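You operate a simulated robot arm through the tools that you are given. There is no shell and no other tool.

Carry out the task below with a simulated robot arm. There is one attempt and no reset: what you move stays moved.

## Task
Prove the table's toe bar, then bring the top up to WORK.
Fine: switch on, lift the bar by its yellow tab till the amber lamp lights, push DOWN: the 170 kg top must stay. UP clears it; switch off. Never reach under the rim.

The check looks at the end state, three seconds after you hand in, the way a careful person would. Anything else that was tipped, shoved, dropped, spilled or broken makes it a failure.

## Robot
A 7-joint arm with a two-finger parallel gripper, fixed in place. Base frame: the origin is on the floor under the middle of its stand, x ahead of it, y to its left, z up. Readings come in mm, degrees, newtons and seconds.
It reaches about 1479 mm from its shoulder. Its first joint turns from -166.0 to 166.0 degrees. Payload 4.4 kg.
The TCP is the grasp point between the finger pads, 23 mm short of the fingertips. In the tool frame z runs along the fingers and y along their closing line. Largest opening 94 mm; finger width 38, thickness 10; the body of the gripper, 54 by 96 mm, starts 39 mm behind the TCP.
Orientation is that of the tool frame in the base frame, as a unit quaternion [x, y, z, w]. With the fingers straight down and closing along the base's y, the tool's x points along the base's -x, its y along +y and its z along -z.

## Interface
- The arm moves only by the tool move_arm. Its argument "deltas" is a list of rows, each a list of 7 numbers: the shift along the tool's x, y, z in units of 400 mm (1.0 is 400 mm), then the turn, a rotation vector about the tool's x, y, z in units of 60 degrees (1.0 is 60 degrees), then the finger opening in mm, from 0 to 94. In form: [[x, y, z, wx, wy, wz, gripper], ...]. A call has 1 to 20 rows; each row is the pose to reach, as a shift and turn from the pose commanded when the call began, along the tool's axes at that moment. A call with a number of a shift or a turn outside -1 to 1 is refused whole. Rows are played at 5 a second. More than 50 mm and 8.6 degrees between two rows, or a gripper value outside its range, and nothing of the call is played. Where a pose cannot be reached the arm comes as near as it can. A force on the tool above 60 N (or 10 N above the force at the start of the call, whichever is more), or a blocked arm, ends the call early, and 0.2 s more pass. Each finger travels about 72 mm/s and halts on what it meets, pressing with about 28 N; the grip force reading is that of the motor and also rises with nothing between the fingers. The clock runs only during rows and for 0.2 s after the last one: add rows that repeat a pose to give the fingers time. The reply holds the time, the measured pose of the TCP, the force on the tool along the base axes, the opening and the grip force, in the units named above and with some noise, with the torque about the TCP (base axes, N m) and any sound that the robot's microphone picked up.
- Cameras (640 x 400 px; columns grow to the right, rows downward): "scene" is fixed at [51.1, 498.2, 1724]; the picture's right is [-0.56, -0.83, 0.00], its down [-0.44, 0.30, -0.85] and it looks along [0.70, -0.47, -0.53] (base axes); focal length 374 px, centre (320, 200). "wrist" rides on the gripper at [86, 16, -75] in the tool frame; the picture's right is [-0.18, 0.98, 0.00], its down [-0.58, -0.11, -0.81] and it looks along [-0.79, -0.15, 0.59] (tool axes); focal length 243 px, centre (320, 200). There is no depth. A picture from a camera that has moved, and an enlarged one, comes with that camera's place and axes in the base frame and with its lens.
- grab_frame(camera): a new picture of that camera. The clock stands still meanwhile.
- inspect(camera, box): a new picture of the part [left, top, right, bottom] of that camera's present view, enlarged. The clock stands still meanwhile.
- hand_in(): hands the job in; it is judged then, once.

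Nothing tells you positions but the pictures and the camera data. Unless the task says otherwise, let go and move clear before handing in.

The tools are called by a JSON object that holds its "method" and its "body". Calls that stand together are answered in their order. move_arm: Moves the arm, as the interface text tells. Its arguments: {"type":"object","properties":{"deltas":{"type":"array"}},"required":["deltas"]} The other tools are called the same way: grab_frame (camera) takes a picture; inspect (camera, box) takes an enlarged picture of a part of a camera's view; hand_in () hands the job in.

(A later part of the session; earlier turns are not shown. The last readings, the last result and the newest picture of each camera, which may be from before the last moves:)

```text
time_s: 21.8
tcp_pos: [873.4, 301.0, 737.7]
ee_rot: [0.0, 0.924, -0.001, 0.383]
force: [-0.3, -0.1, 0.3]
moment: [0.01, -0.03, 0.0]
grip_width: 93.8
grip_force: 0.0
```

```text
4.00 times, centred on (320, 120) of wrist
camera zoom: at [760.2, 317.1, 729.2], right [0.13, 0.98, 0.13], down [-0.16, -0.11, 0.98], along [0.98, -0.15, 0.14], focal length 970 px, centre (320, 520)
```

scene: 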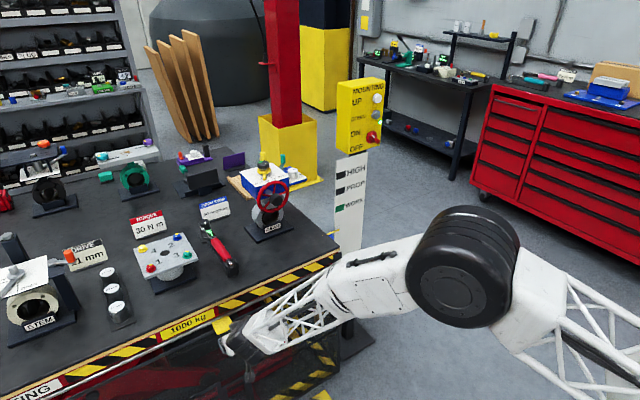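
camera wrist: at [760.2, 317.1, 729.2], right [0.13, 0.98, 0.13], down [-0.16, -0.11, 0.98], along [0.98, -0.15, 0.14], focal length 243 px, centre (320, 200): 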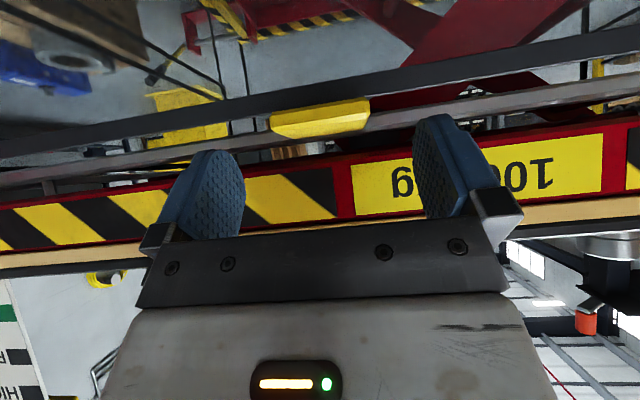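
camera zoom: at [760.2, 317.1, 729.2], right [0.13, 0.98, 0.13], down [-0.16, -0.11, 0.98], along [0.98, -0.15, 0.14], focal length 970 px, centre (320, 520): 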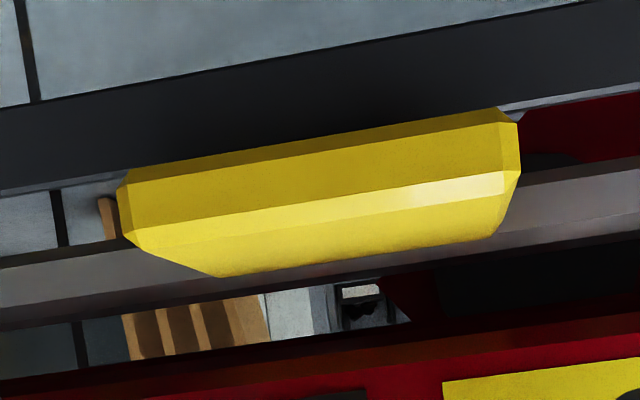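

The tab is centred (y≈300.6, width about 60, z≈700). I'll go the last 50 mm and close on its side edges. The fingertips will end about 10 mm outside the rim.

{"method": "move_arm", "body": {"deltas": [[0.002, 0, 0.063, 0, 0, 0, 94], [0.004, 0, 0.126, 0, 0, 0, 94], [0.004, 0, 0.126, 0, 0, 0, 94], [0.004, 0, 0.126, 0, 0, 0, 70], [0.004, 0, 0.126, 0, 0, 0, 45], [0.004, 0, 0.126, 0, 0, 0, 45], [0.004, 0, 0.126, 0, 0, 0, 45]]}}

{"method": "grab_frame", "body": {"camera": "wrist"}}

{"method": "inspect", "body": {"camera": "scene", "box": [360, 110, 410, 150]}}

```text
time_s: 23.4
tcp_pos: [908.3, 300.4, 701.5]
ee_rot: [0.001, 0.924, -0.001, 0.383]
force: [3.3, -24.5, 2.6]
moment: [-0.19, 0.2, 0.52]
grip_width: 59.8
grip_force: 45.2
```

```text
taken
camera wrist: at [795.1, 316.6, 692.4], right [0.13, 0.98, 0.13], down [-0.16, -0.11, 0.98], along [0.98, -0.15, 0.14], focal length 243 px, centre (320, 200)
```

wrist: 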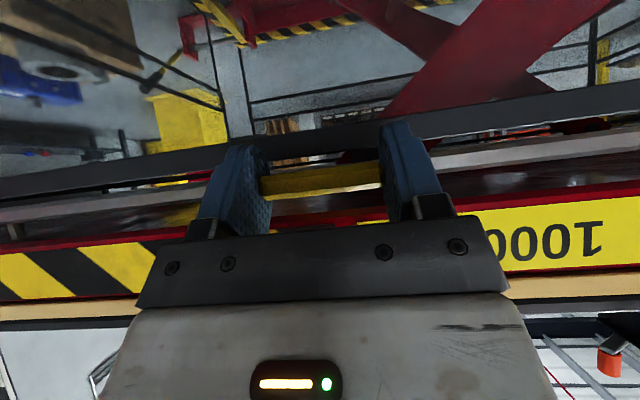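

```text
10.00 times, centred on (385, 130) of scene
camera zoom: at [51.1, 498.2, 1724.0], right [-0.56, -0.83, 0.0], down [-0.44, 0.3, -0.85], along [0.7, -0.47, -0.53], focal length 3738 px, centre (-330, 900)
```

zoom: 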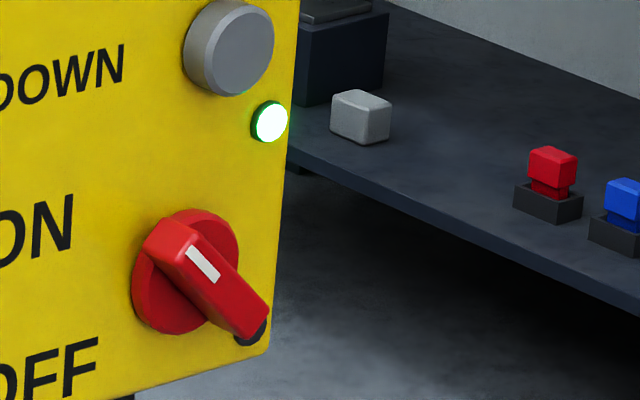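

The tab is held (59.8 mm). I'll lift it slowly, a few mm at a time, watching the amber lamp.

{"method": "move_arm", "body": {"deltas": [[-0.0035, 0, -0.0035, 0, 0, 0, 45], [-0.007, 0, -0.007, 0, 0, 0, 45], [-0.0106, 0, -0.0106, 0, 0, 0, 45], [-0.0141, 0, -0.0141, 0, 0, 0, 45]]}}

{"method": "inspect", "body": {"camera": "scene", "box": [360, 110, 410, 150]}}

{"method": "grab_frame", "body": {"camera": "wrist"}}

```text
time_s: 24.4
tcp_pos: [908.2, 299.5, 706.5]
ee_rot: [0.002, 0.924, -0.001, 0.383]
force: [15.5, -5.4, -11.2]
moment: [-0.29, 0.2, 0.84]
grip_width: 59.7
grip_force: 45.0
stopped in row 4: the force on the tool passed its limit at 61 N (the readings are from after the stop); the commanded pose is now the measured one
```

```text
10.00 times, centred on (385, 130) of scene
camera zoom: at [51.1, 498.2, 1724.0], right [-0.56, -0.83, 0.0], down [-0.44, 0.3, -0.85], along [0.7, -0.47, -0.53], focal length 3738 px, centre (-330, 900)
```

zoom: 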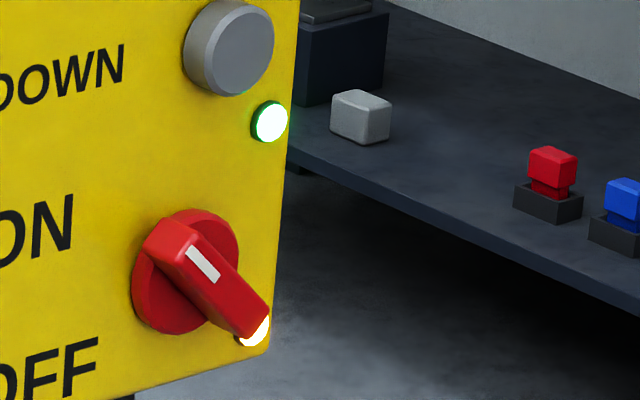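

```text
taken
camera wrist: at [794.3, 316.8, 697.8], right [0.13, 0.98, 0.13], down [-0.16, -0.11, 0.98], along [0.98, -0.15, 0.14], focal length 243 px, centre (320, 200)
```

wrist: 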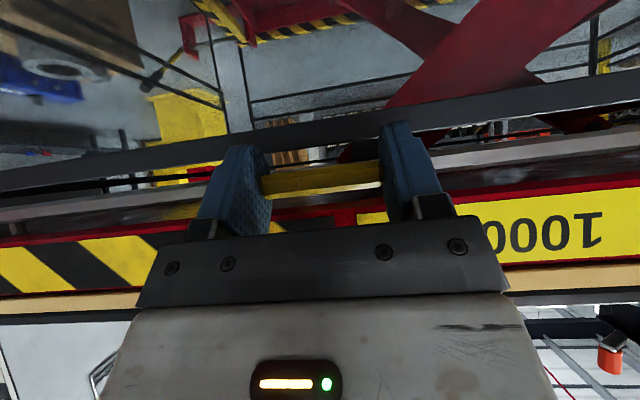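

The amber lamp is lit and the bar has reached its stop after about 5 mm. I'll lower it back gently, release the tab and back out along the same line.

{"method": "move_arm", "body": {"deltas": [[0.0045, 0, 0.0045, 0, 0, 0, 45], [0.0088, 0, 0.0088, 0, 0, 0, 45], [0.0088, 0, 0.0088, 0, 0, 0, 75], [0.0088, 0, 0.0088, 0, 0, 0, 94], [0.0088, 0, 0.0088, 0, 0, 0, 94], [0.0088, 0, -0.05, 0, 0, 0, 94], [0.0088, 0, -0.15, 0, 0, 0, 94], [0.0088, 0, -0.25, 0, 0, 0, 94], [0.0088, 0, -0.35, 0, 0, 0, 94]]}}

{"method": "inspect", "body": {"camera": "scene", "box": [360, 110, 410, 150]}}

{"method": "grab_frame", "body": {"camera": "wrist"}}

```text
time_s: 26.4
tcp_pos: [806.9, 300.0, 803.8]
ee_rot: [0.001, 0.924, -0.001, 0.383]
force: [-1.0, 0.2, 0.1]
moment: [0.03, -0.03, -0.01]
grip_width: 94.0
grip_force: 0.2
```

```text
10.00 times, centred on (385, 130) of scene
camera zoom: at [51.1, 498.2, 1724.0], right [-0.56, -0.83, 0.0], down [-0.44, 0.3, -0.85], along [0.7, -0.47, -0.53], focal length 3738 px, centre (-330, 900)
```

zoom: 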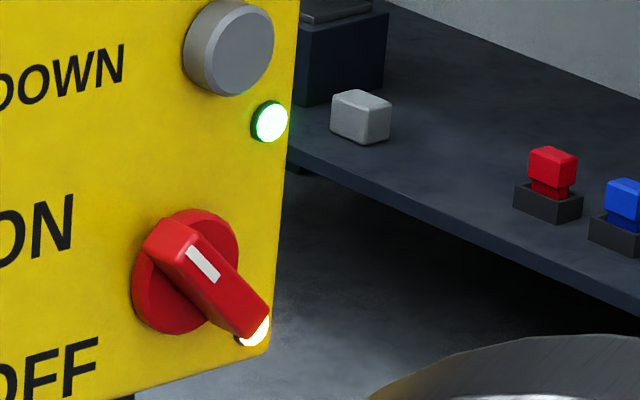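

```text
taken
camera wrist: at [694.5, 317.2, 796.1], right [0.13, 0.98, 0.13], down [-0.16, -0.11, 0.98], along [0.98, -0.15, 0.14], focal length 243 px, centre (320, 200)
```

wrist: 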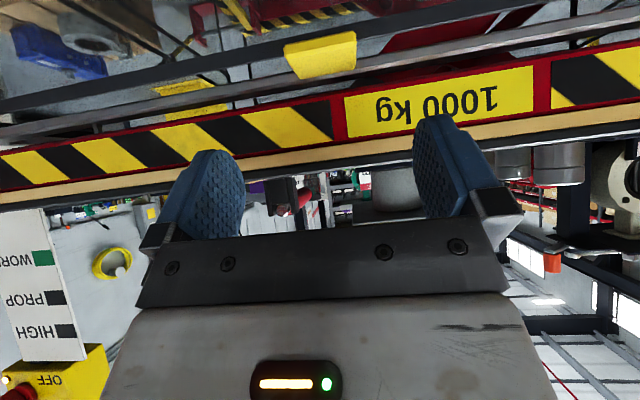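

The amber lamp stays latched with the bar back down and the tab free. I'll now rise and swing back toward the pendant, closing the fingers so I can use them as a pusher.

{"method": "move_arm", "body": {"deltas": [[-0.055, -0.0694, -0.0628, 0, -0.0417, 0, 60], [-0.11, -0.1389, -0.1257, 0, -0.0833, 0, 40], [-0.165, -0.2083, -0.1885, 0, -0.125, 0, 20], [-0.22, -0.2778, -0.2513, 0, -0.1667, 0, 0], [-0.275, -0.3472, -0.3142, 0, -0.2083, 0, 0], [-0.33, -0.4167, -0.377, 0, -0.25, 0, 0], [-0.385, -0.4861, -0.4398, 0, -0.2917, 0, 0], [-0.44, -0.5556, -0.5027, 0, -0.3333, 0, 0], [-0.495, -0.625, -0.5655, 0, -0.375, 0, 0], [-0.495, -0.625, -0.5655, 0, -0.375, 0, 0]]}}

```text
time_s: 28.6
tcp_pos: [785.9, 51.6, 1103.7]
ee_rot: [0.002, 0.831, -0.003, 0.556]
force: [0.7, 0.0, -0.4]
moment: [-0.02, 0.0, 0.01]
grip_width: 0.0
grip_force: 28.4
```

{"method": "move_arm", "body": {"deltas": [[-0.0394, -0.0938, -0.0028, 0, -0.0469, 0, 0], [-0.0789, -0.1875, -0.0055, 0, -0.0938, 0, 0], [-0.1183, -0.2813, -0.0083, 0, -0.1406, 0, 0], [-0.1578, -0.375, -0.011, 0, -0.1875, 0, 0], [-0.1972, -0.4688, -0.0138, 0, -0.2344, 0, 0], [-0.2366, -0.5625, -0.0165, 0, -0.2813, 0, 0], [-0.2761, -0.6563, -0.0193, 0, -0.3281, 0, 0], [-0.3155, -0.75, -0.022, 0, -0.375, 0, 0], [-0.3155, -0.75, -0.022, 0, -0.375, 0, 0]]}}

```text
time_s: 30.6
tcp_pos: [822.0, -253.9, 1220.4]
ee_rot: [0.001, 0.707, -0.002, 0.708]
force: [0.1, 0.8, 0.4]
moment: [0.0, 0.01, 0.0]
grip_width: 0.0
grip_force: 28.3
```

The tool is level and pointing at the pendant again. I'll move in front of the DOWN button and look.

{"method": "move_arm", "body": {"deltas": [[-0.0275, -0.0938, 0.036, 0, 0, 0, 0], [-0.055, -0.1875, 0.0725, 0, 0, 0, 0], [-0.0825, -0.2813, 0.109, 0, 0, 0, 0], [-0.11, -0.375, 0.145, 0, 0, 0, 0], [-0.11, -0.375, 0.145, 0, 0, 0, 0]]}}

{"method": "grab_frame", "body": {"camera": "wrist"}}

{"method": "inspect", "body": {"camera": "scene", "box": [330, 70, 430, 150]}}

```text
time_s: 31.8
tcp_pos: [881.7, -400.2, 1268.1]
ee_rot: [0.001, 0.707, -0.001, 0.708]
force: [-0.6, -0.4, 0.2]
moment: [-0.02, -0.01, 0.0]
grip_width: 0.1
grip_force: 27.8
```

```text
taken
camera wrist: at [808.1, -383.1, 1181.1], right [0.0, 0.98, 0.18], down [-0.81, -0.11, 0.58], along [0.59, -0.15, 0.79], focal length 243 px, centre (320, 200)
```

wrist: 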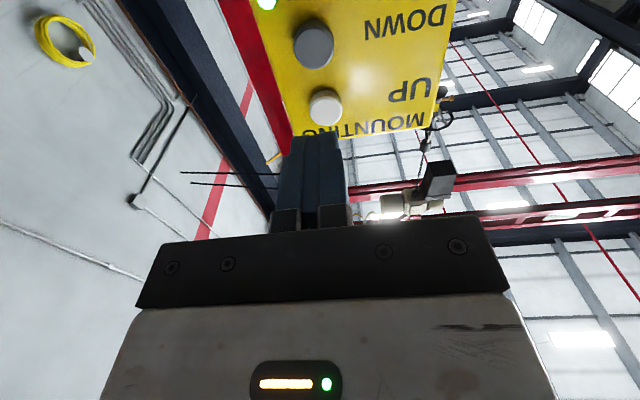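

```text
5.00 times, centred on (380, 110) of scene
camera zoom: at [51.1, 498.2, 1724.0], right [-0.56, -0.83, 0.0], down [-0.44, 0.3, -0.85], along [0.7, -0.47, -0.53], focal length 1869 px, centre (20, 650)
```

zoom: 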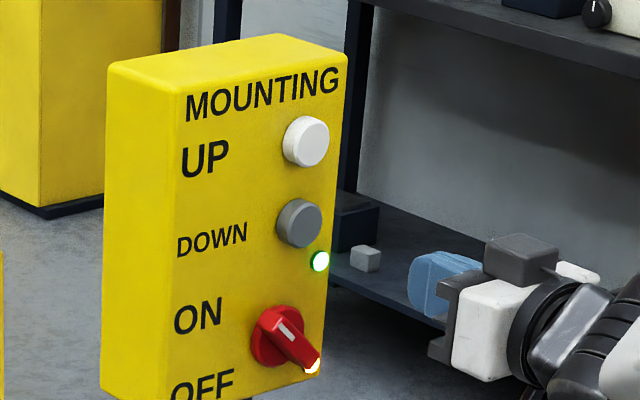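

DOWN's face is at about (1022,-402,1265) and UP's at about (1022,-402,1322). I'll record the pointer height first, then move to a few mm in front of DOWN.

{"method": "inspect", "body": {"camera": "scene", "box": [310, 150, 390, 280]}}

{"method": "move_arm", "body": {"deltas": [[0.004, -0.003, 0.1, 0, 0, 0, 0], [0.0075, -0.005, 0.2, 0, 0, 0, 0], [0.0075, -0.005, 0.265, 0, 0, 0, 0], [0.0075, -0.005, 0.265, 0, 0, 0, 0]]}}

{"method": "inspect", "body": {"camera": "scene", "box": [340, 85, 420, 145]}}

{"method": "grab_frame", "body": {"camera": "wrist"}}

```text
3.08 times, centred on (350, 215) of scene
camera zoom: at [51.1, 498.2, 1724.0], right [-0.56, -0.83, 0.0], down [-0.44, 0.3, -0.85], along [0.7, -0.47, -0.53], focal length 1150 px, centre (228, 154)
```

zoom: 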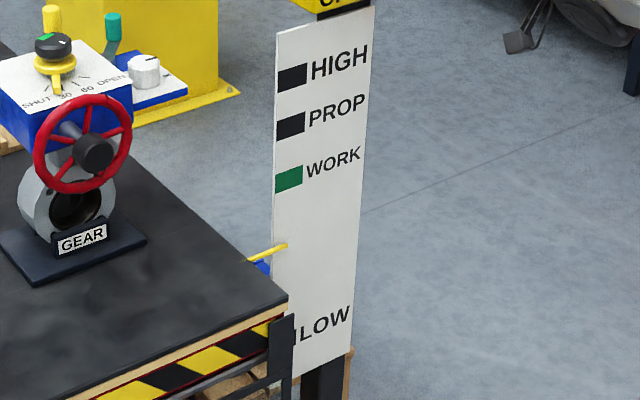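

```text
time_s: 32.8
tcp_pos: [988.3, -404.0, 1263.2]
ee_rot: [0.0, 0.706, -0.001, 0.708]
force: [0.5, 0.9, -0.1]
moment: [0.0, 0.01, 0.01]
grip_width: 0.0
grip_force: 27.8
```

```text
6.67 times, centred on (380, 115) of scene
camera zoom: at [51.1, 498.2, 1724.0], right [-0.56, -0.83, 0.0], down [-0.44, 0.3, -0.85], along [0.7, -0.47, -0.53], focal length 2492 px, centre (-80, 767)
```

zoom: 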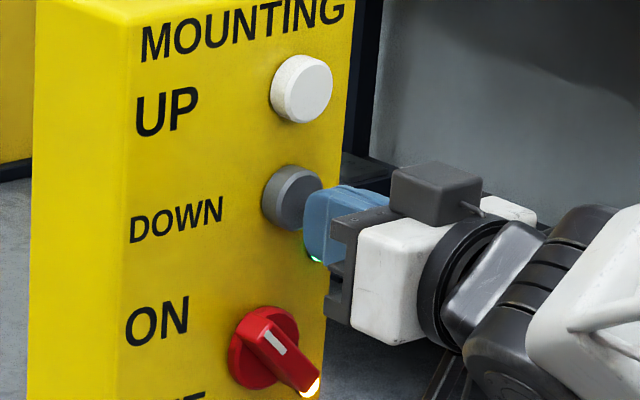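

```text
taken
camera wrist: at [913.8, -386.6, 1176.4], right [0.0, 0.98, 0.18], down [-0.81, -0.11, 0.58], along [0.59, -0.15, 0.79], focal length 243 px, centre (320, 200)
```

wrist: 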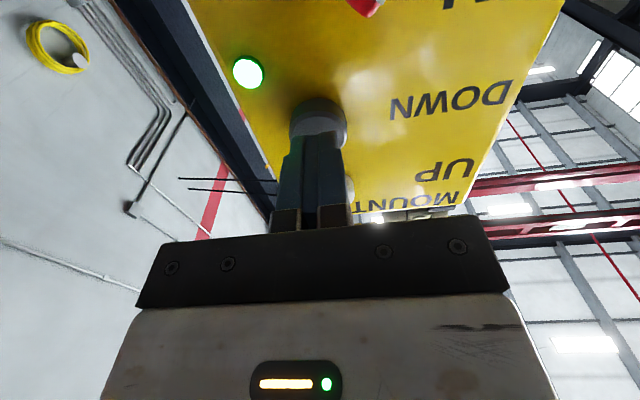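

The fingertips are lined up with DOWN, about 11 mm away, and the amber lamp is still lit. I'll push in slowly.

{"method": "move_arm", "body": {"deltas": [[0, 0, 0.0125, 0, 0, 0, 0], [0, 0, 0.025, 0, 0, 0, 0], [0, 0, 0.0325, 0, 0, 0, 0]]}}

{"method": "inspect", "body": {"camera": "scene", "box": [340, 85, 420, 145]}}

```text
time_s: 33.6
tcp_pos: [999.3, -402.6, 1264.9]
ee_rot: [0.001, 0.707, -0.001, 0.707]
force: [-0.3, 0.3, -0.1]
moment: [0.01, -0.02, -0.03]
grip_width: 0.0
grip_force: 27.8
```

```text
6.67 times, centred on (380, 115) of scene
camera zoom: at [51.1, 498.2, 1724.0], right [-0.56, -0.83, 0.0], down [-0.44, 0.3, -0.85], along [0.7, -0.47, -0.53], focal length 2492 px, centre (-80, 767)
```

zoom: 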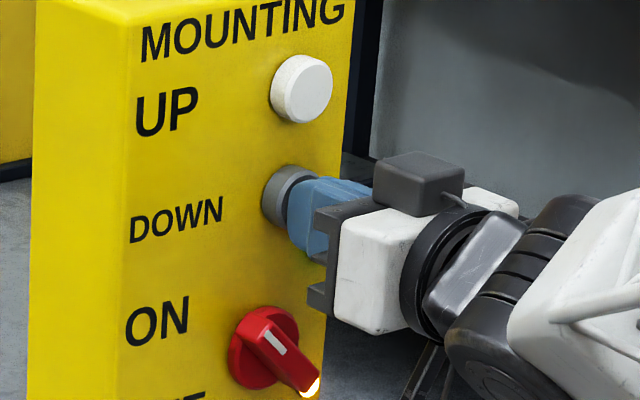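

{"method": "move_arm", "body": {"deltas": [[0, 0, 0.0075, 0, 0, 0, 0], [0, 0, 0.0125, 0, 0, 0, 0]]}}

{"method": "inspect", "body": {"camera": "scene", "box": [340, 85, 420, 145]}}

```text
time_s: 34.2
tcp_pos: [1004.4, -402.4, 1265.0]
ee_rot: [0.001, 0.707, -0.002, 0.708]
force: [-2.5, -0.6, -0.7]
moment: [0.01, 0.09, 0.01]
grip_width: 0.1
grip_force: 28.1
```

```text
6.67 times, centred on (380, 115) of scene
camera zoom: at [51.1, 498.2, 1724.0], right [-0.56, -0.83, 0.0], down [-0.44, 0.3, -0.85], along [0.7, -0.47, -0.53], focal length 2492 px, centre (-80, 767)
```

zoom: 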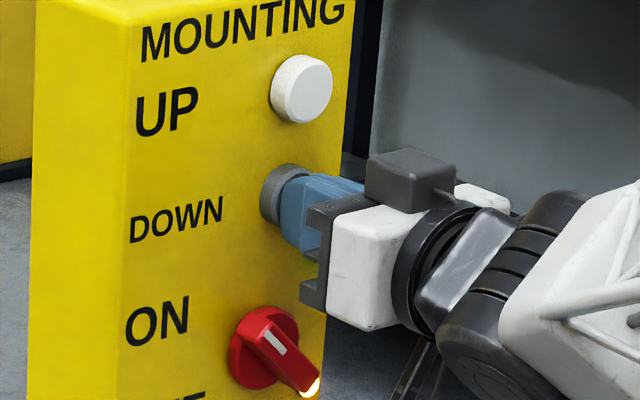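

Contact is just starting (2.5 N). I'll keep pushing in small steps.

{"method": "move_arm", "body": {"deltas": [[0, 0, 0.005, 0, 0, 0, 0], [0, 0, 0.01, 0, 0, 0, 0]]}}

{"method": "inspect", "body": {"camera": "scene", "box": [310, 150, 390, 280]}}

```text
time_s: 34.8
tcp_pos: [1006.9, -402.9, 1266.0]
ee_rot: [0.002, 0.707, -0.002, 0.708]
force: [-24.5, -0.9, -0.9]
moment: [0.03, 0.09, 0.01]
grip_width: 0.0
grip_force: 28.2
```

```text
3.08 times, centred on (350, 215) of scene
camera zoom: at [51.1, 498.2, 1724.0], right [-0.56, -0.83, 0.0], down [-0.44, 0.3, -0.85], along [0.7, -0.47, -0.53], focal length 1150 px, centre (228, 154)
```

zoom: 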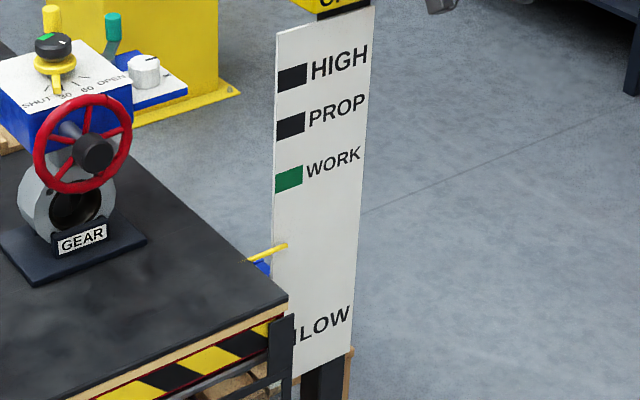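

{"method": "move_arm", "body": {"deltas": [[0, 0, 0.004, 0, 0, 0, 0], [0, 0, 0.006, 0, 0, 0, 0], [0, 0, 0.006, 0, 0, 0, 0], [0, 0, 0.006, 0, 0, 0, 0]]}}

{"method": "inspect", "body": {"camera": "scene", "box": [310, 150, 390, 280]}}

{"method": "inspect", "body": {"camera": "scene", "box": [350, 100, 400, 145]}}

```text
time_s: 35.8
tcp_pos: [1011.2, -401.5, 1265.3]
ee_rot: [0.001, 0.706, -0.002, 0.708]
force: [-57.1, -1.9, -6.6]
moment: [-0.01, 0.13, 0.0]
grip_width: 0.0
grip_force: 28.5
```

```text
3.08 times, centred on (350, 215) of scene
camera zoom: at [51.1, 498.2, 1724.0], right [-0.56, -0.83, 0.0], down [-0.44, 0.3, -0.85], along [0.7, -0.47, -0.53], focal length 1150 px, centre (228, 154)
```

zoom: 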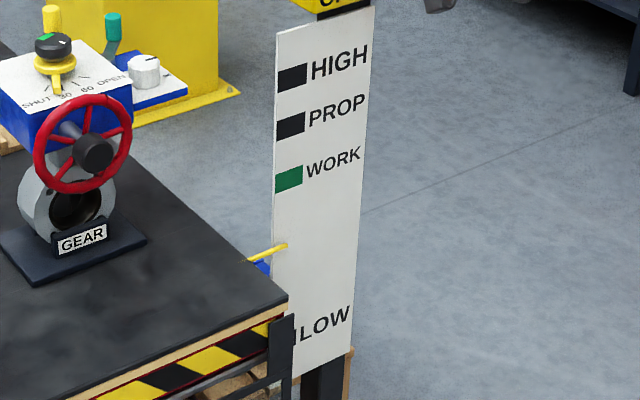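

```text
8.89 times, centred on (375, 122) of scene
camera zoom: at [51.1, 498.2, 1724.0], right [-0.56, -0.83, 0.0], down [-0.44, 0.3, -0.85], along [0.7, -0.47, -0.53], focal length 3323 px, centre (-169, 889)
```

zoom: 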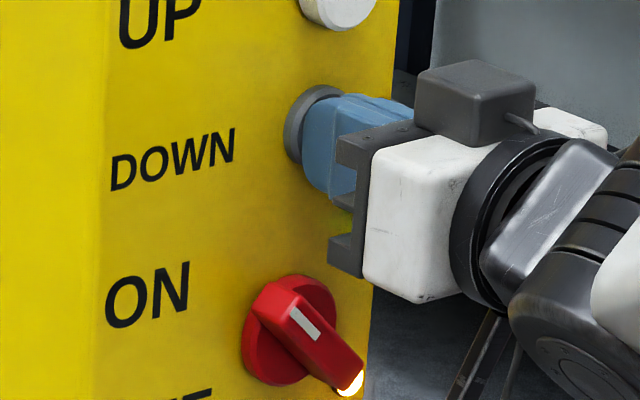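

The DOWN button is fully in, the pointer hasn't moved and amber is still lit, so the trip holds. I'll hold briefly to be sure, then release and back away.

{"method": "move_arm", "body": {"deltas": [[0, 0, -0.001, 0, 0, 0, 0], [0, 0, -0.001, 0, 0, 0, 0], [0, 0, -0.001, 0, 0, 0, 0]]}}

{"method": "inspect", "body": {"camera": "scene", "box": [310, 150, 390, 280]}}

{"method": "move_arm", "body": {"deltas": [[0, 0, -0.05, 0, 0, 0, 0], [0, 0, -0.1, 0, 0, 0, 0], [0, 0, -0.1, 0, 0, 0, 0]]}}

{"method": "inspect", "body": {"camera": "scene", "box": [340, 75, 420, 150]}}

```text
time_s: 36.6
tcp_pos: [1009.9, -402.0, 1264.8]
ee_rot: [0.001, 0.706, -0.001, 0.708]
force: [-48.0, -15.4, -3.4]
moment: [0.04, 0.11, -0.32]
grip_width: 0.0
grip_force: 27.8
```

```text
3.08 times, centred on (350, 215) of scene
camera zoom: at [51.1, 498.2, 1724.0], right [-0.56, -0.83, 0.0], down [-0.44, 0.3, -0.85], along [0.7, -0.47, -0.53], focal length 1150 px, centre (228, 154)
```

zoom: 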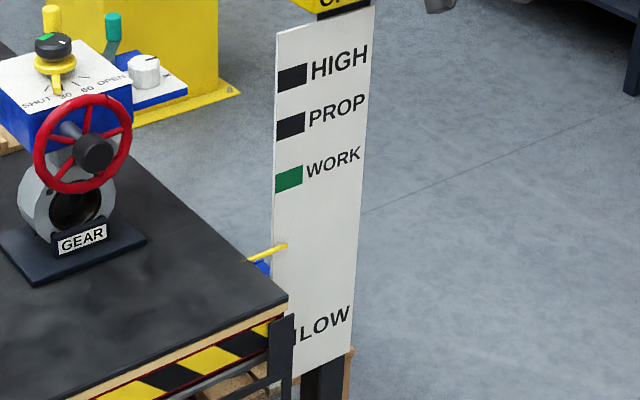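

```text
time_s: 37.4
tcp_pos: [970.5, -400.3, 1264.7]
ee_rot: [0.002, 0.707, -0.002, 0.707]
force: [0.4, -0.3, -1.4]
moment: [0.05, -0.03, 0.01]
grip_width: 0.2
grip_force: 28.4
```

```text
5.33 times, centred on (380, 112) of scene
camera zoom: at [51.1, 498.2, 1724.0], right [-0.56, -0.83, 0.0], down [-0.44, 0.3, -0.85], along [0.7, -0.47, -0.53], focal length 1994 px, centre (0, 667)
```

zoom: 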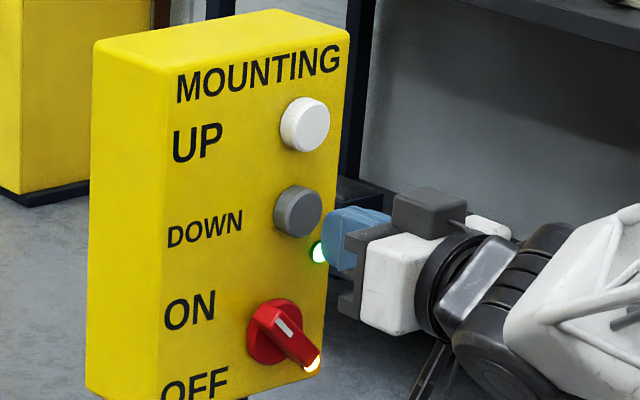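

DOWN is released and the proof succeeded. Now I'll move up in front of the UP button.

{"method": "move_arm", "body": {"deltas": [[-0.072, -0.004, 0, 0, 0, 0, 0], [-0.144, -0.004, 0, 0, 0, 0, 0], [-0.144, -0.004, 0, 0, 0, 0, 0]]}}

{"method": "inspect", "body": {"camera": "scene", "box": [340, 75, 420, 150]}}

{"method": "inspect", "body": {"camera": "wrist", "box": [220, 40, 420, 240]}}

```text
time_s: 38.2
tcp_pos: [971.4, -403.1, 1323.6]
ee_rot: [0.0, 0.707, -0.001, 0.707]
force: [0.0, -0.1, -0.3]
moment: [0.0, -0.01, 0.02]
grip_width: 0.1
grip_force: 27.9
```

```text
5.33 times, centred on (380, 112) of scene
camera zoom: at [51.1, 498.2, 1724.0], right [-0.56, -0.83, 0.0], down [-0.44, 0.3, -0.85], along [0.7, -0.47, -0.53], focal length 1994 px, centre (0, 667)
```

zoom: 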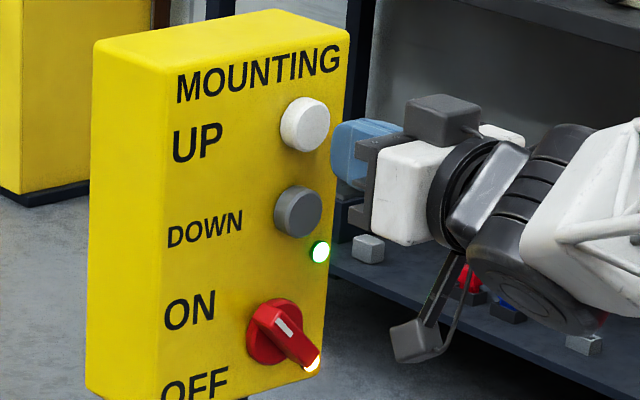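

```text
2.00 times, centred on (320, 140) of wrist
camera zoom: at [897.1, -386.1, 1236.7], right [0.0, 0.98, 0.18], down [-0.81, -0.11, 0.58], along [0.59, -0.15, 0.79], focal length 485 px, centre (320, 320)
```

zoom: 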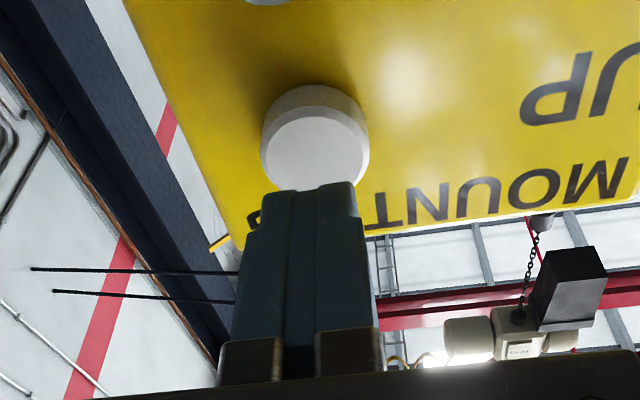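

The fingers line up with UP. I'll close to just short of contact.

{"method": "move_arm", "body": {"deltas": [[0, 0, 0.04, 0, 0, 0, 0], [0, 0, 0.075, 0, 0, 0, 0], [0, 0, 0.075, 0, 0, 0, 0]]}}

{"method": "inspect", "body": {"camera": "scene", "box": [340, 75, 420, 150]}}

```text
time_s: 39.0
tcp_pos: [1001.2, -402.1, 1323.4]
ee_rot: [0.001, 0.707, -0.002, 0.708]
force: [-0.4, 0.8, 1.5]
moment: [0.06, -0.03, -0.01]
grip_width: 0.0
grip_force: 28.0
```

```text
5.33 times, centred on (380, 112) of scene
camera zoom: at [51.1, 498.2, 1724.0], right [-0.56, -0.83, 0.0], down [-0.44, 0.3, -0.85], along [0.7, -0.47, -0.53], focal length 1994 px, centre (0, 667)
```

zoom: 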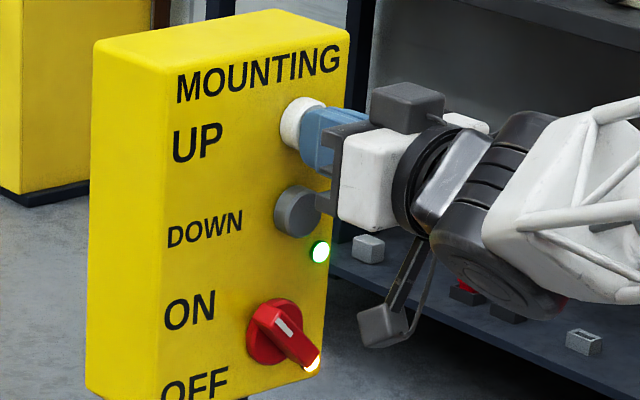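

A short trial press on UP should clear the trip and show how fast the top moves.

{"method": "move_arm", "body": {"deltas": [[0, 0, 0.012, 0, 0, 0, 0], [0, 0, 0.022, 0, 0, 0, 0], [0, 0, 0.0, 0, 0, 0, 0], [0, 0, 0.0, 0, 0, 0, 0]]}}

{"method": "inspect", "body": {"camera": "scene", "box": [310, 150, 390, 280]}}

{"method": "inspect", "body": {"camera": "scene", "box": [340, 75, 420, 150]}}

```text
time_s: 40.0
tcp_pos: [1000.0, -401.4, 1322.4]
ee_rot: [0.001, 0.707, -0.001, 0.707]
force: [-0.6, 0.1, -0.1]
moment: [-0.02, 0.01, 0.02]
grip_width: 0.0
grip_force: 28.0
```

```text
3.08 times, centred on (350, 215) of scene
camera zoom: at [51.1, 498.2, 1724.0], right [-0.56, -0.83, 0.0], down [-0.44, 0.3, -0.85], along [0.7, -0.47, -0.53], focal length 1150 px, centre (228, 154)
```

zoom: 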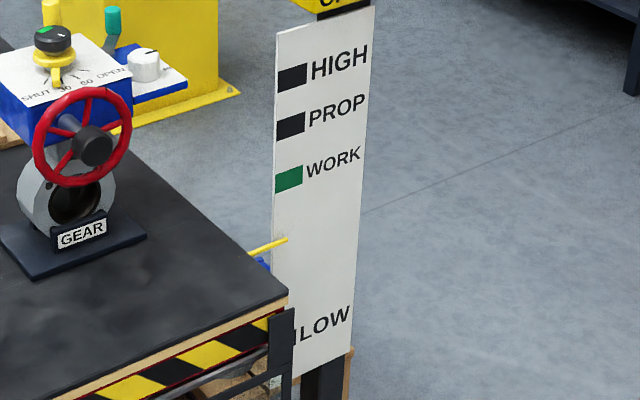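

```text
5.33 times, centred on (380, 112) of scene
camera zoom: at [51.1, 498.2, 1724.0], right [-0.56, -0.83, 0.0], down [-0.44, 0.3, -0.85], along [0.7, -0.47, -0.53], focal length 1994 px, centre (0, 667)
```

zoom: 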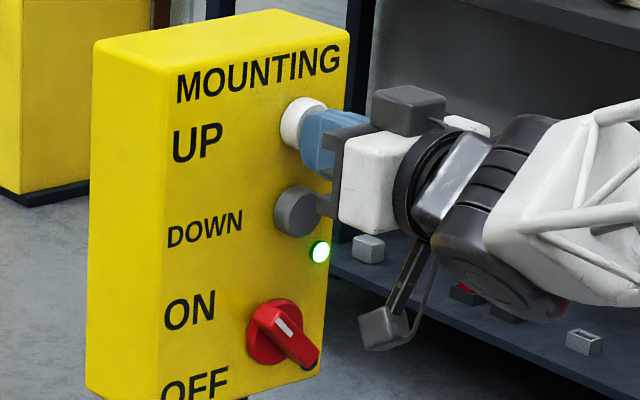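

Amber cleared and the top rose about 9 mm on that short press. It needs roughly 95 mm more to reach WORK, so I'll hold UP for about a second and measure the rate.

{"method": "move_arm", "body": {"deltas": [[0, 0, 0.012, 0, 0, 0, 0], [0, 0, 0.022, 0, 0, 0, 0], [0, 0, 0.022, 0, 0, 0, 0], [0, 0, 0.022, 0, 0, 0, 0], [0, 0, 0.022, 0, 0, 0, 0], [0, 0, 0.0, 0, 0, 0, 0], [0, 0, 0.0, 0, 0, 0, 0]]}}

{"method": "inspect", "body": {"camera": "scene", "box": [310, 150, 390, 280]}}

{"method": "grab_frame", "body": {"camera": "scene"}}

```text
time_s: 41.6
tcp_pos: [999.2, -403.4, 1323.1]
ee_rot: [0.0, 0.706, -0.001, 0.708]
force: [-0.3, 0.2, -0.7]
moment: [0.02, -0.02, 0.03]
grip_width: 0.2
grip_force: 28.1
```

```text
3.08 times, centred on (350, 215) of scene
camera zoom: at [51.1, 498.2, 1724.0], right [-0.56, -0.83, 0.0], down [-0.44, 0.3, -0.85], along [0.7, -0.47, -0.53], focal length 1150 px, centre (228, 154)
```

zoom: 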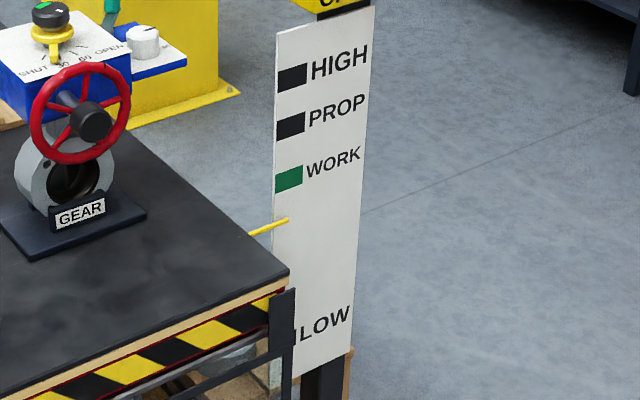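

```text
taken
```

scene: 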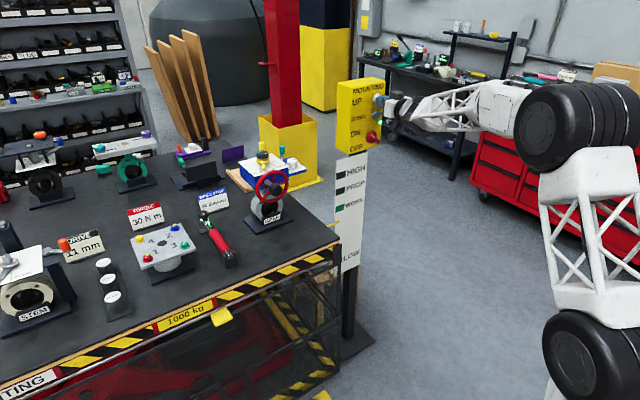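

The top rose about 32 mm at around 40 mm/s, and everything on it is still standing. One more press of the same length.

{"method": "move_arm", "body": {"deltas": [[0, 0, 0.012, 0, 0, 0, 0], [0, 0, 0.022, 0, 0, 0, 0], [0, 0, 0.022, 0, 0, 0, 0], [0, 0, 0.022, 0, 0, 0, 0], [0, 0, 0.022, 0, 0, 0, 0], [0, 0, 0.0, 0, 0, 0, 0], [0, 0, 0.0, 0, 0, 0, 0]]}}

{"method": "inspect", "body": {"camera": "scene", "box": [310, 150, 390, 280]}}

{"method": "inspect", "body": {"camera": "scene", "box": [330, 190, 370, 225]}}

```text
time_s: 43.2
tcp_pos: [1000.6, -403.7, 1322.5]
ee_rot: [0.001, 0.706, -0.002, 0.708]
force: [-0.7, -0.6, 0.5]
moment: [0.03, -0.04, -0.01]
grip_width: 0.2
grip_force: 28.1
```

```text
3.08 times, centred on (350, 215) of scene
camera zoom: at [51.1, 498.2, 1724.0], right [-0.56, -0.83, 0.0], down [-0.44, 0.3, -0.85], along [0.7, -0.47, -0.53], focal length 1150 px, centre (228, 154)
```

zoom: 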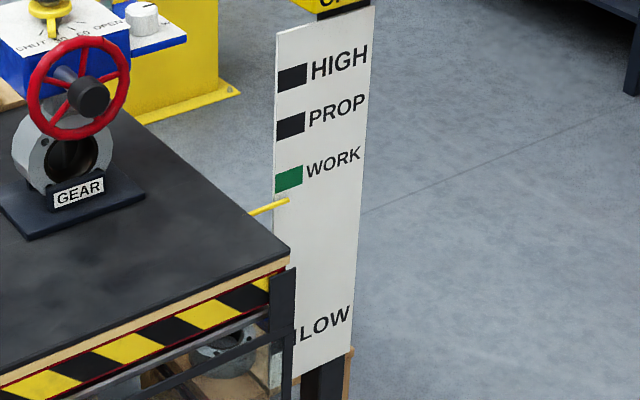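

```text
11.43 times, centred on (350, 208) of scene
camera zoom: at [51.1, 498.2, 1724.0], right [-0.56, -0.83, 0.0], down [-0.44, 0.3, -0.85], along [0.7, -0.47, -0.53], focal length 4272 px, centre (-23, 114)
```

zoom: 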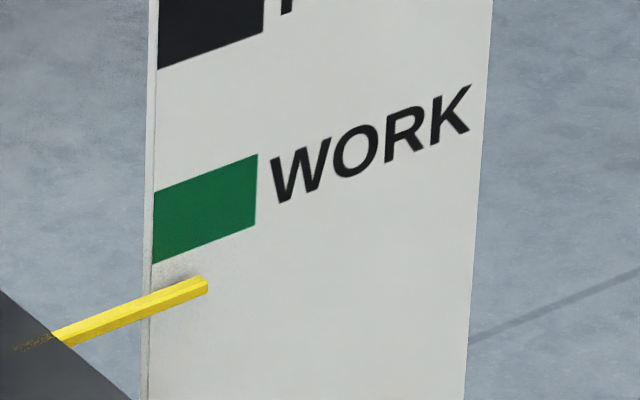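

The pointer is now about 22–28 mm below the middle of the green WORK mark, allowing for parallax. I'll make a shorter press of about 16 mm.

{"method": "move_arm", "body": {"deltas": [[0, 0, 0.012, 0, 0, 0, 0], [0, 0, 0.022, 0, 0, 0, 0], [0, 0, 0.022, 0, 0, 0, 0], [0, 0, 0.0, 0, 0, 0, 0], [0, 0, 0.0, 0, 0, 0, 0]]}}

{"method": "inspect", "body": {"camera": "scene", "box": [330, 190, 370, 225]}}

```text
time_s: 44.4
tcp_pos: [1001.5, -404.9, 1322.6]
ee_rot: [0.001, 0.706, -0.002, 0.708]
force: [0.3, -0.6, -0.9]
moment: [-0.04, 0.0, 0.0]
grip_width: 0.1
grip_force: 28.3
```

```text
11.43 times, centred on (350, 208) of scene
camera zoom: at [51.1, 498.2, 1724.0], right [-0.56, -0.83, 0.0], down [-0.44, 0.3, -0.85], along [0.7, -0.47, -0.53], focal length 4272 px, centre (-23, 114)
```

zoom: 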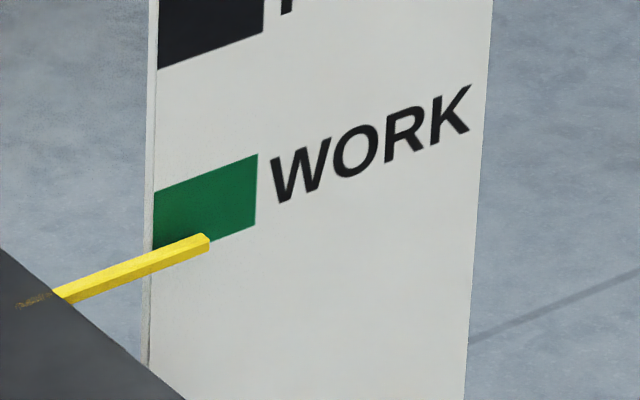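

The pointer is now at the lower part of the green mark, roughly 9–15 mm below its middle. One short press of about 9 mm should bring it close to the centre.

{"method": "move_arm", "body": {"deltas": [[0, 0, 0.012, 0, 0, 0, 0], [0, 0, 0.022, 0, 0, 0, 0], [0, 0, 0.0, 0, 0, 0, 0], [0, 0, 0.0, 0, 0, 0, 0]]}}

{"method": "inspect", "body": {"camera": "scene", "box": [330, 190, 370, 225]}}

```text
time_s: 45.4
tcp_pos: [1002.0, -402.4, 1321.9]
ee_rot: [0.002, 0.707, -0.003, 0.708]
force: [-0.4, 0.5, -0.6]
moment: [0.01, 0.02, 0.03]
grip_width: 0.0
grip_force: 28.2
```

```text
11.43 times, centred on (350, 208) of scene
camera zoom: at [51.1, 498.2, 1724.0], right [-0.56, -0.83, 0.0], down [-0.44, 0.3, -0.85], along [0.7, -0.47, -0.53], focal length 4272 px, centre (-23, 114)
```

zoom: 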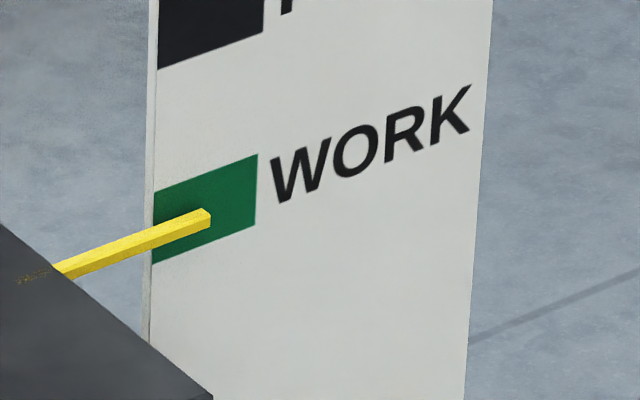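

By the scene camera the pointer is within about 4 mm of the mark's centre. To rule out parallax I'll back away and take a level view with the wrist camera before switching off.

{"method": "move_arm", "body": {"deltas": [[0, 0, -0.08, 0, 0, 0, 0], [0, 0, -0.19, 0, 0, 0, 0], [0, 0, -0.3, 0, 0, 0, 0], [0.1, 0.02, -0.33, 0, 0.06, 0, 0], [0.2, 0.04, -0.35, 0, 0.12, 0, 0], [0.3, 0.06, -0.37, 0, 0.18, 0, 0], [0.4, 0.08, -0.38, 0, 0.24, 0, 0], [0.5, 0.1, -0.38, 0, 0.3, 0, 0], [0.5, 0.1, -0.38, 0, 0.3, 0, 0]]}}

```text
time_s: 47.4
tcp_pos: [851.7, -362.6, 1120.6]
ee_rot: [0.001, 0.809, -0.001, 0.588]
force: [0.2, 0.4, -0.1]
moment: [-0.01, -0.01, 0.01]
grip_width: 0.0
grip_force: 28.3
```

{"method": "move_arm", "body": {"deltas": [[0.0873, 0.0133, 0.021, 0, 0.075, 0, 0], [0.1747, 0.0267, 0.042, 0, 0.15, 0, 0], [0.262, 0.04, 0.063, 0, 0.225, 0, 0], [0.3493, 0.0533, 0.084, 0, 0.3, 0, 0], [0.4367, 0.0667, 0.105, 0, 0.375, 0, 0], [0.524, 0.08, 0.126, 0, 0.45, 0, 0], [0.524, 0.08, 0.126, 0, 0.45, 0, 0]]}}

{"method": "grab_frame", "body": {"camera": "wrist"}}

{"method": "grab_frame", "body": {"camera": "scene"}}

```text
time_s: 49.0
tcp_pos: [831.9, -330.8, 907.7]
ee_rot: [0.001, 0.924, -0.001, 0.383]
force: [0.4, -0.6, -0.2]
moment: [0.02, 0.01, 0.0]
grip_width: 0.4
grip_force: 27.7
```

```text
taken
camera wrist: at [718.6, -313.9, 899.7], right [0.13, 0.98, 0.13], down [-0.16, -0.11, 0.98], along [0.98, -0.15, 0.14], focal length 243 px, centre (320, 200)
```

wrist: 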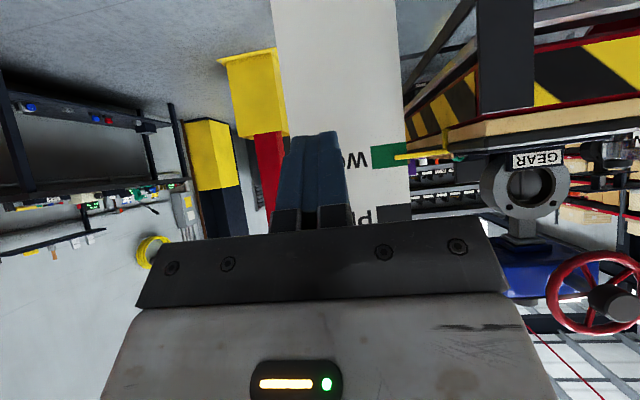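

```text
taken
```

scene: 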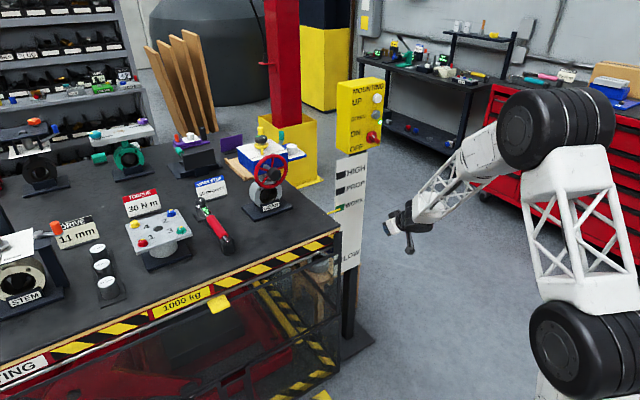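

{"method": "inspect", "body": {"camera": "wrist", "box": [350, 125, 430, 185]}}

```text
6.67 times, centred on (390, 155) of wrist
camera zoom: at [718.6, -313.9, 899.7], right [0.13, 0.98, 0.13], down [-0.16, -0.11, 0.98], along [0.98, -0.15, 0.14], focal length 1618 px, centre (-147, 500)
```

zoom: 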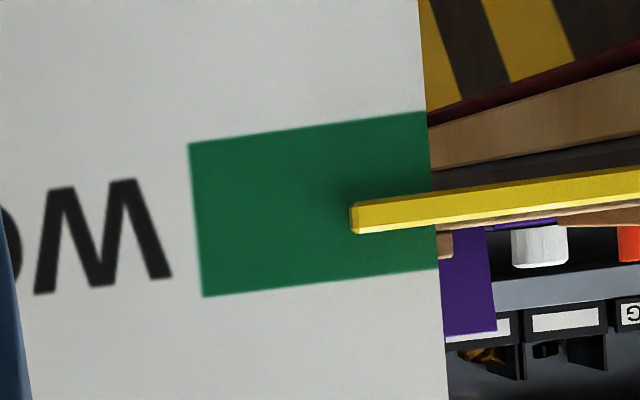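

The level view shows the pointer on the green mark, about 3.5 mm above its centre (the mark is 30 mm tall), so the top is at WORK. Now I'll go back up to the switch to turn it OFF, rising and levelling the tool first.

{"method": "move_arm", "body": {"deltas": [[-0.0727, -0.0207, -0.0626, 0, -0.1071, 0, 0], [-0.1454, -0.0414, -0.1253, 0, -0.2143, 0, 0], [-0.2181, -0.0621, -0.1879, 0, -0.3214, 0, 20], [-0.2909, -0.0829, -0.2506, 0, -0.4286, 0, 40], [-0.3636, -0.1036, -0.3132, 0, -0.5357, 0, 60], [-0.4363, -0.1243, -0.3759, 0, -0.6429, 0, 60], [-0.509, -0.145, -0.4385, 0, -0.75, 0, 60], [-0.509, -0.145, -0.4385, 0, -0.75, 0, 60]]}}

```text
time_s: 50.8
tcp_pos: [855.4, -391.1, 1176.1]
ee_rot: [0.001, 0.706, -0.002, 0.708]
force: [0.3, -0.8, -0.1]
moment: [0.0, -0.01, -0.01]
grip_width: 59.9
grip_force: 0.1
```

{"method": "move_arm", "body": {"deltas": [[0, 0, 0.01, 0, 0, 0.125, 60], [0, 0, 0.02, 0, 0, 0.25, 60], [0, 0, 0.03, 0, 0, 0.375, 60], [0, 0, 0.04, 0, 0, 0.5, 60], [0, 0, 0.05, 0, 0, 0.625, 60], [0, 0, 0.06, 0, 0, 0.75, 60], [0, 0, 0.07, 0, 0, 0.875, 60], [0, 0, 0.075, 0, 0, 1.0, 60]]}}

{"method": "move_arm", "body": {"deltas": [[0, 0, 0, 0, 0, 0.125, 60], [0, 0, 0, 0, 0, 0.25, 60], [0, 0, 0, 0, 0, 0.375, 60], [0, 0, 0, 0, 0, 0.5, 60], [0, 0, 0, 0, 0, 0.625, 60], [0, 0, 0, 0, 0, 0.75, 60], [0, 0, 0, 0, 0, 0.875, 60], [0, 0, 0, 0, 0, 1.0, 60]]}}

{"method": "move_arm", "body": {"deltas": [[0, 0, 0, 0, 0, 0.125, 60], [0, 0, 0, 0, 0, 0.25, 60], [0, 0, 0, 0, 0, 0.25, 60]]}}

{"method": "grab_frame", "body": {"camera": "wrist"}}

{"method": "inspect", "body": {"camera": "scene", "box": [340, 75, 440, 165]}}

```text
time_s: 52.6
tcp_pos: [882.1, -387.6, 1175.9]
ee_rot: [0.355, 0.611, 0.353, 0.613]
force: [0.1, 1.0, 0.3]
moment: [0.02, 0.02, 0.0]
grip_width: 60.0
grip_force: 0.0
```

```text
time_s: 54.4
tcp_pos: [881.3, -389.1, 1176.0]
ee_rot: [0.613, 0.352, 0.612, 0.354]
force: [-0.2, 0.3, 0.5]
moment: [0.02, 0.0, 0.0]
grip_width: 60.0
grip_force: 0.1
```

```text
time_s: 55.2
tcp_pos: [882.0, -389.1, 1176.3]
ee_rot: [0.653, 0.269, 0.653, 0.272]
force: [0.5, -0.4, 0.6]
moment: [-0.01, -0.03, 0.03]
grip_width: 60.2
grip_force: 0.0
```

```text
taken
camera wrist: at [808.0, -338.5, 1248.0], right [0.0, -0.83, 0.56], down [-0.81, -0.33, -0.49], along [0.59, -0.46, -0.66], focal length 243 px, centre (320, 200)
```

wrist: 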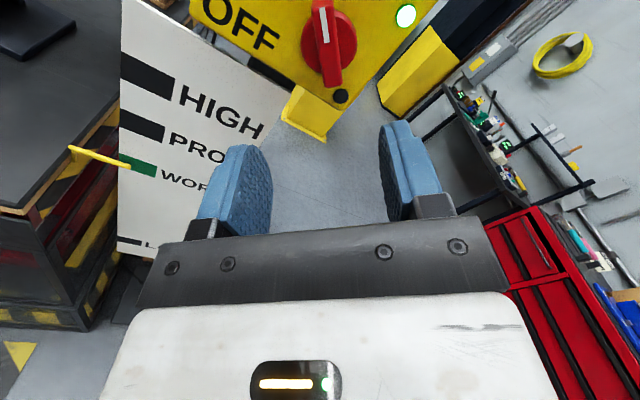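

```text
4.44 times, centred on (390, 120) of scene
camera zoom: at [51.1, 498.2, 1724.0], right [-0.56, -0.83, 0.0], down [-0.44, 0.3, -0.85], along [0.7, -0.47, -0.53], focal length 1661 px, centre (9, 556)
```

zoom: 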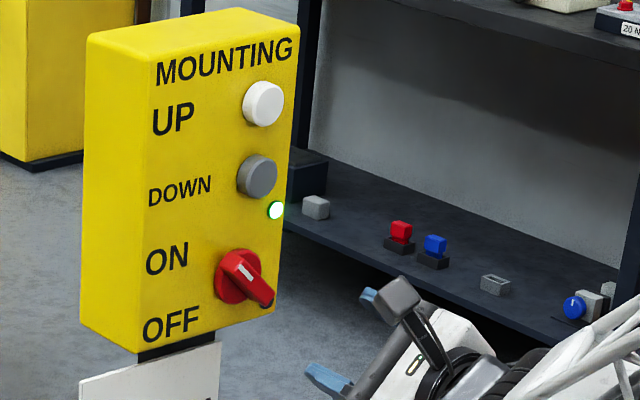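

The lever is at ON and the gripper is square to it. I'll zoom in to centre on the knob's axis this time.

{"method": "inspect", "body": {"camera": "wrist", "box": [250, 0, 410, 120]}}

```text
3.33 times, centred on (330, 60) of wrist
camera zoom: at [808.0, -338.5, 1248.0], right [0.0, -0.83, 0.56], down [-0.81, -0.33, -0.49], along [0.59, -0.46, -0.66], focal length 809 px, centre (287, 667)
```

zoom: 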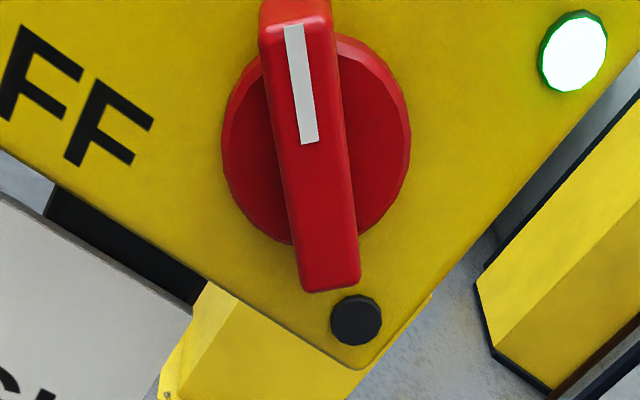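

The lever's centre is about 3 mm along and 7 mm across from my TCP line. I'll correct for that and approach most of the way.

{"method": "move_arm", "body": {"deltas": [[0.004, 0.009, 0.07, 0, 0, 0, 60], [0.008, 0.0175, 0.15, 0, 0, 0, 60], [0.008, 0.0175, 0.22, 0, 0, 0, 60], [0.008, 0.0175, 0.22, 0, 0, 0, 60]]}}

{"method": "inspect", "body": {"camera": "wrist", "box": [220, 20, 420, 170]}}

```text
time_s: 56.2
tcp_pos: [969.2, -393.1, 1182.3]
ee_rot: [0.654, 0.268, 0.653, 0.273]
force: [0.0, -0.4, -0.3]
moment: [-0.01, 0.0, -0.02]
grip_width: 60.0
grip_force: 0.0
```

```text
2.67 times, centred on (320, 95) of wrist
camera zoom: at [895.6, -341.7, 1254.3], right [0.0, -0.82, 0.57], down [-0.81, -0.33, -0.49], along [0.59, -0.46, -0.66], focal length 647 px, centre (320, 480)
```

zoom: 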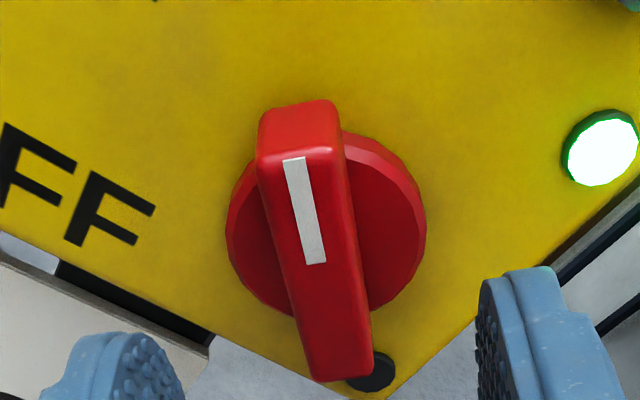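

Centred to within 2 mm. I'll go the last 25 mm and grip the lever.

{"method": "move_arm", "body": {"deltas": [[0.005, 0.0035, 0.035, 0, 0, 0, 60], [0.005, 0.0035, 0.064, 0, 0, 0, 60], [0.005, 0.0035, 0.064, 0, 0, 0, 30], [0.005, 0.0035, 0.064, 0, 0, 0, 8], [0.005, 0.0035, 0.064, 0, 0, 0, 8], [0.005, 0.0035, 0.064, 0, 0, 0, 8]]}}

```text
time_s: 57.6
tcp_pos: [995.4, -390.4, 1185.2]
ee_rot: [0.654, 0.27, 0.653, 0.27]
force: [-1.4, 21.9, -10.2]
moment: [0.14, -0.26, 0.91]
grip_width: 15.7
grip_force: 44.7
```

The lever is gripped with a slight side load, so I'll ease 1.5 mm across and turn back counterclockwise toward OFF, first 45°.

{"method": "move_arm", "body": {"deltas": [[0, -0.004, 0, 0, 0, 0, 8], [0, -0.004, 0, 0, 0, -0.125, 8], [0, -0.004, 0, 0, 0, -0.25, 8], [0, -0.004, 0, 0, 0, -0.375, 8], [0, -0.004, 0, 0, 0, -0.5, 8], [0, -0.004, 0, 0, 0, -0.625, 8], [0, -0.004, 0, 0, 0, -0.75, 8]]}}

{"method": "inspect", "body": {"camera": "wrist", "box": [240, 60, 420, 240]}}

```text
time_s: 59.2
tcp_pos: [996.7, -388.7, 1180.1]
ee_rot: [0.502, 0.5, 0.498, 0.5]
force: [-14.5, 24.8, -45.5]
moment: [0.22, 0.68, 1.07]
grip_width: 15.9
grip_force: 45.4
```

```text
2.22 times, centred on (330, 150) of wrist
camera zoom: at [922.5, -302.8, 1196.5], right [0.0, -0.18, 0.98], down [-0.81, -0.58, -0.1], along [0.59, -0.8, -0.15], focal length 539 px, centre (298, 311)
```

zoom: 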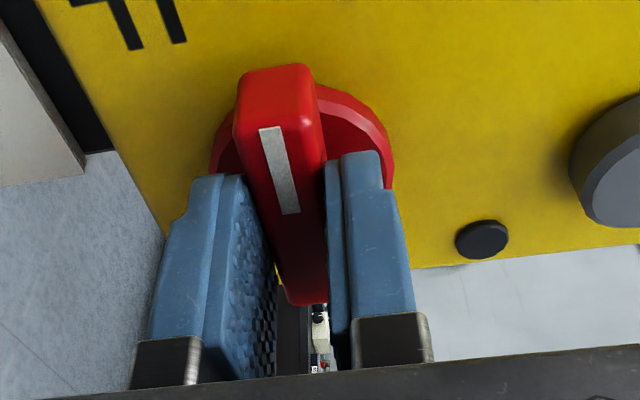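

The green lamp has gone out and the lever is at mid-turn. I'll relieve the side load by shifting toward the knob's axis, then finish the turn to OFF.

{"method": "move_arm", "body": {"deltas": [[0.003, -0.005, -0.002, 0, 0, 0, 8], [0.005, -0.01, -0.003, 0, 0, 0, 8], [0.005, -0.01, -0.003, 0, 0, 0, 8]]}}

```text
time_s: 60.0
tcp_pos: [994.9, -391.1, 1179.9]
ee_rot: [0.501, 0.498, 0.5, 0.501]
force: [29.3, -18.9, -31.4]
moment: [0.16, 0.56, -0.4]
grip_width: 16.0
grip_force: 45.4
```

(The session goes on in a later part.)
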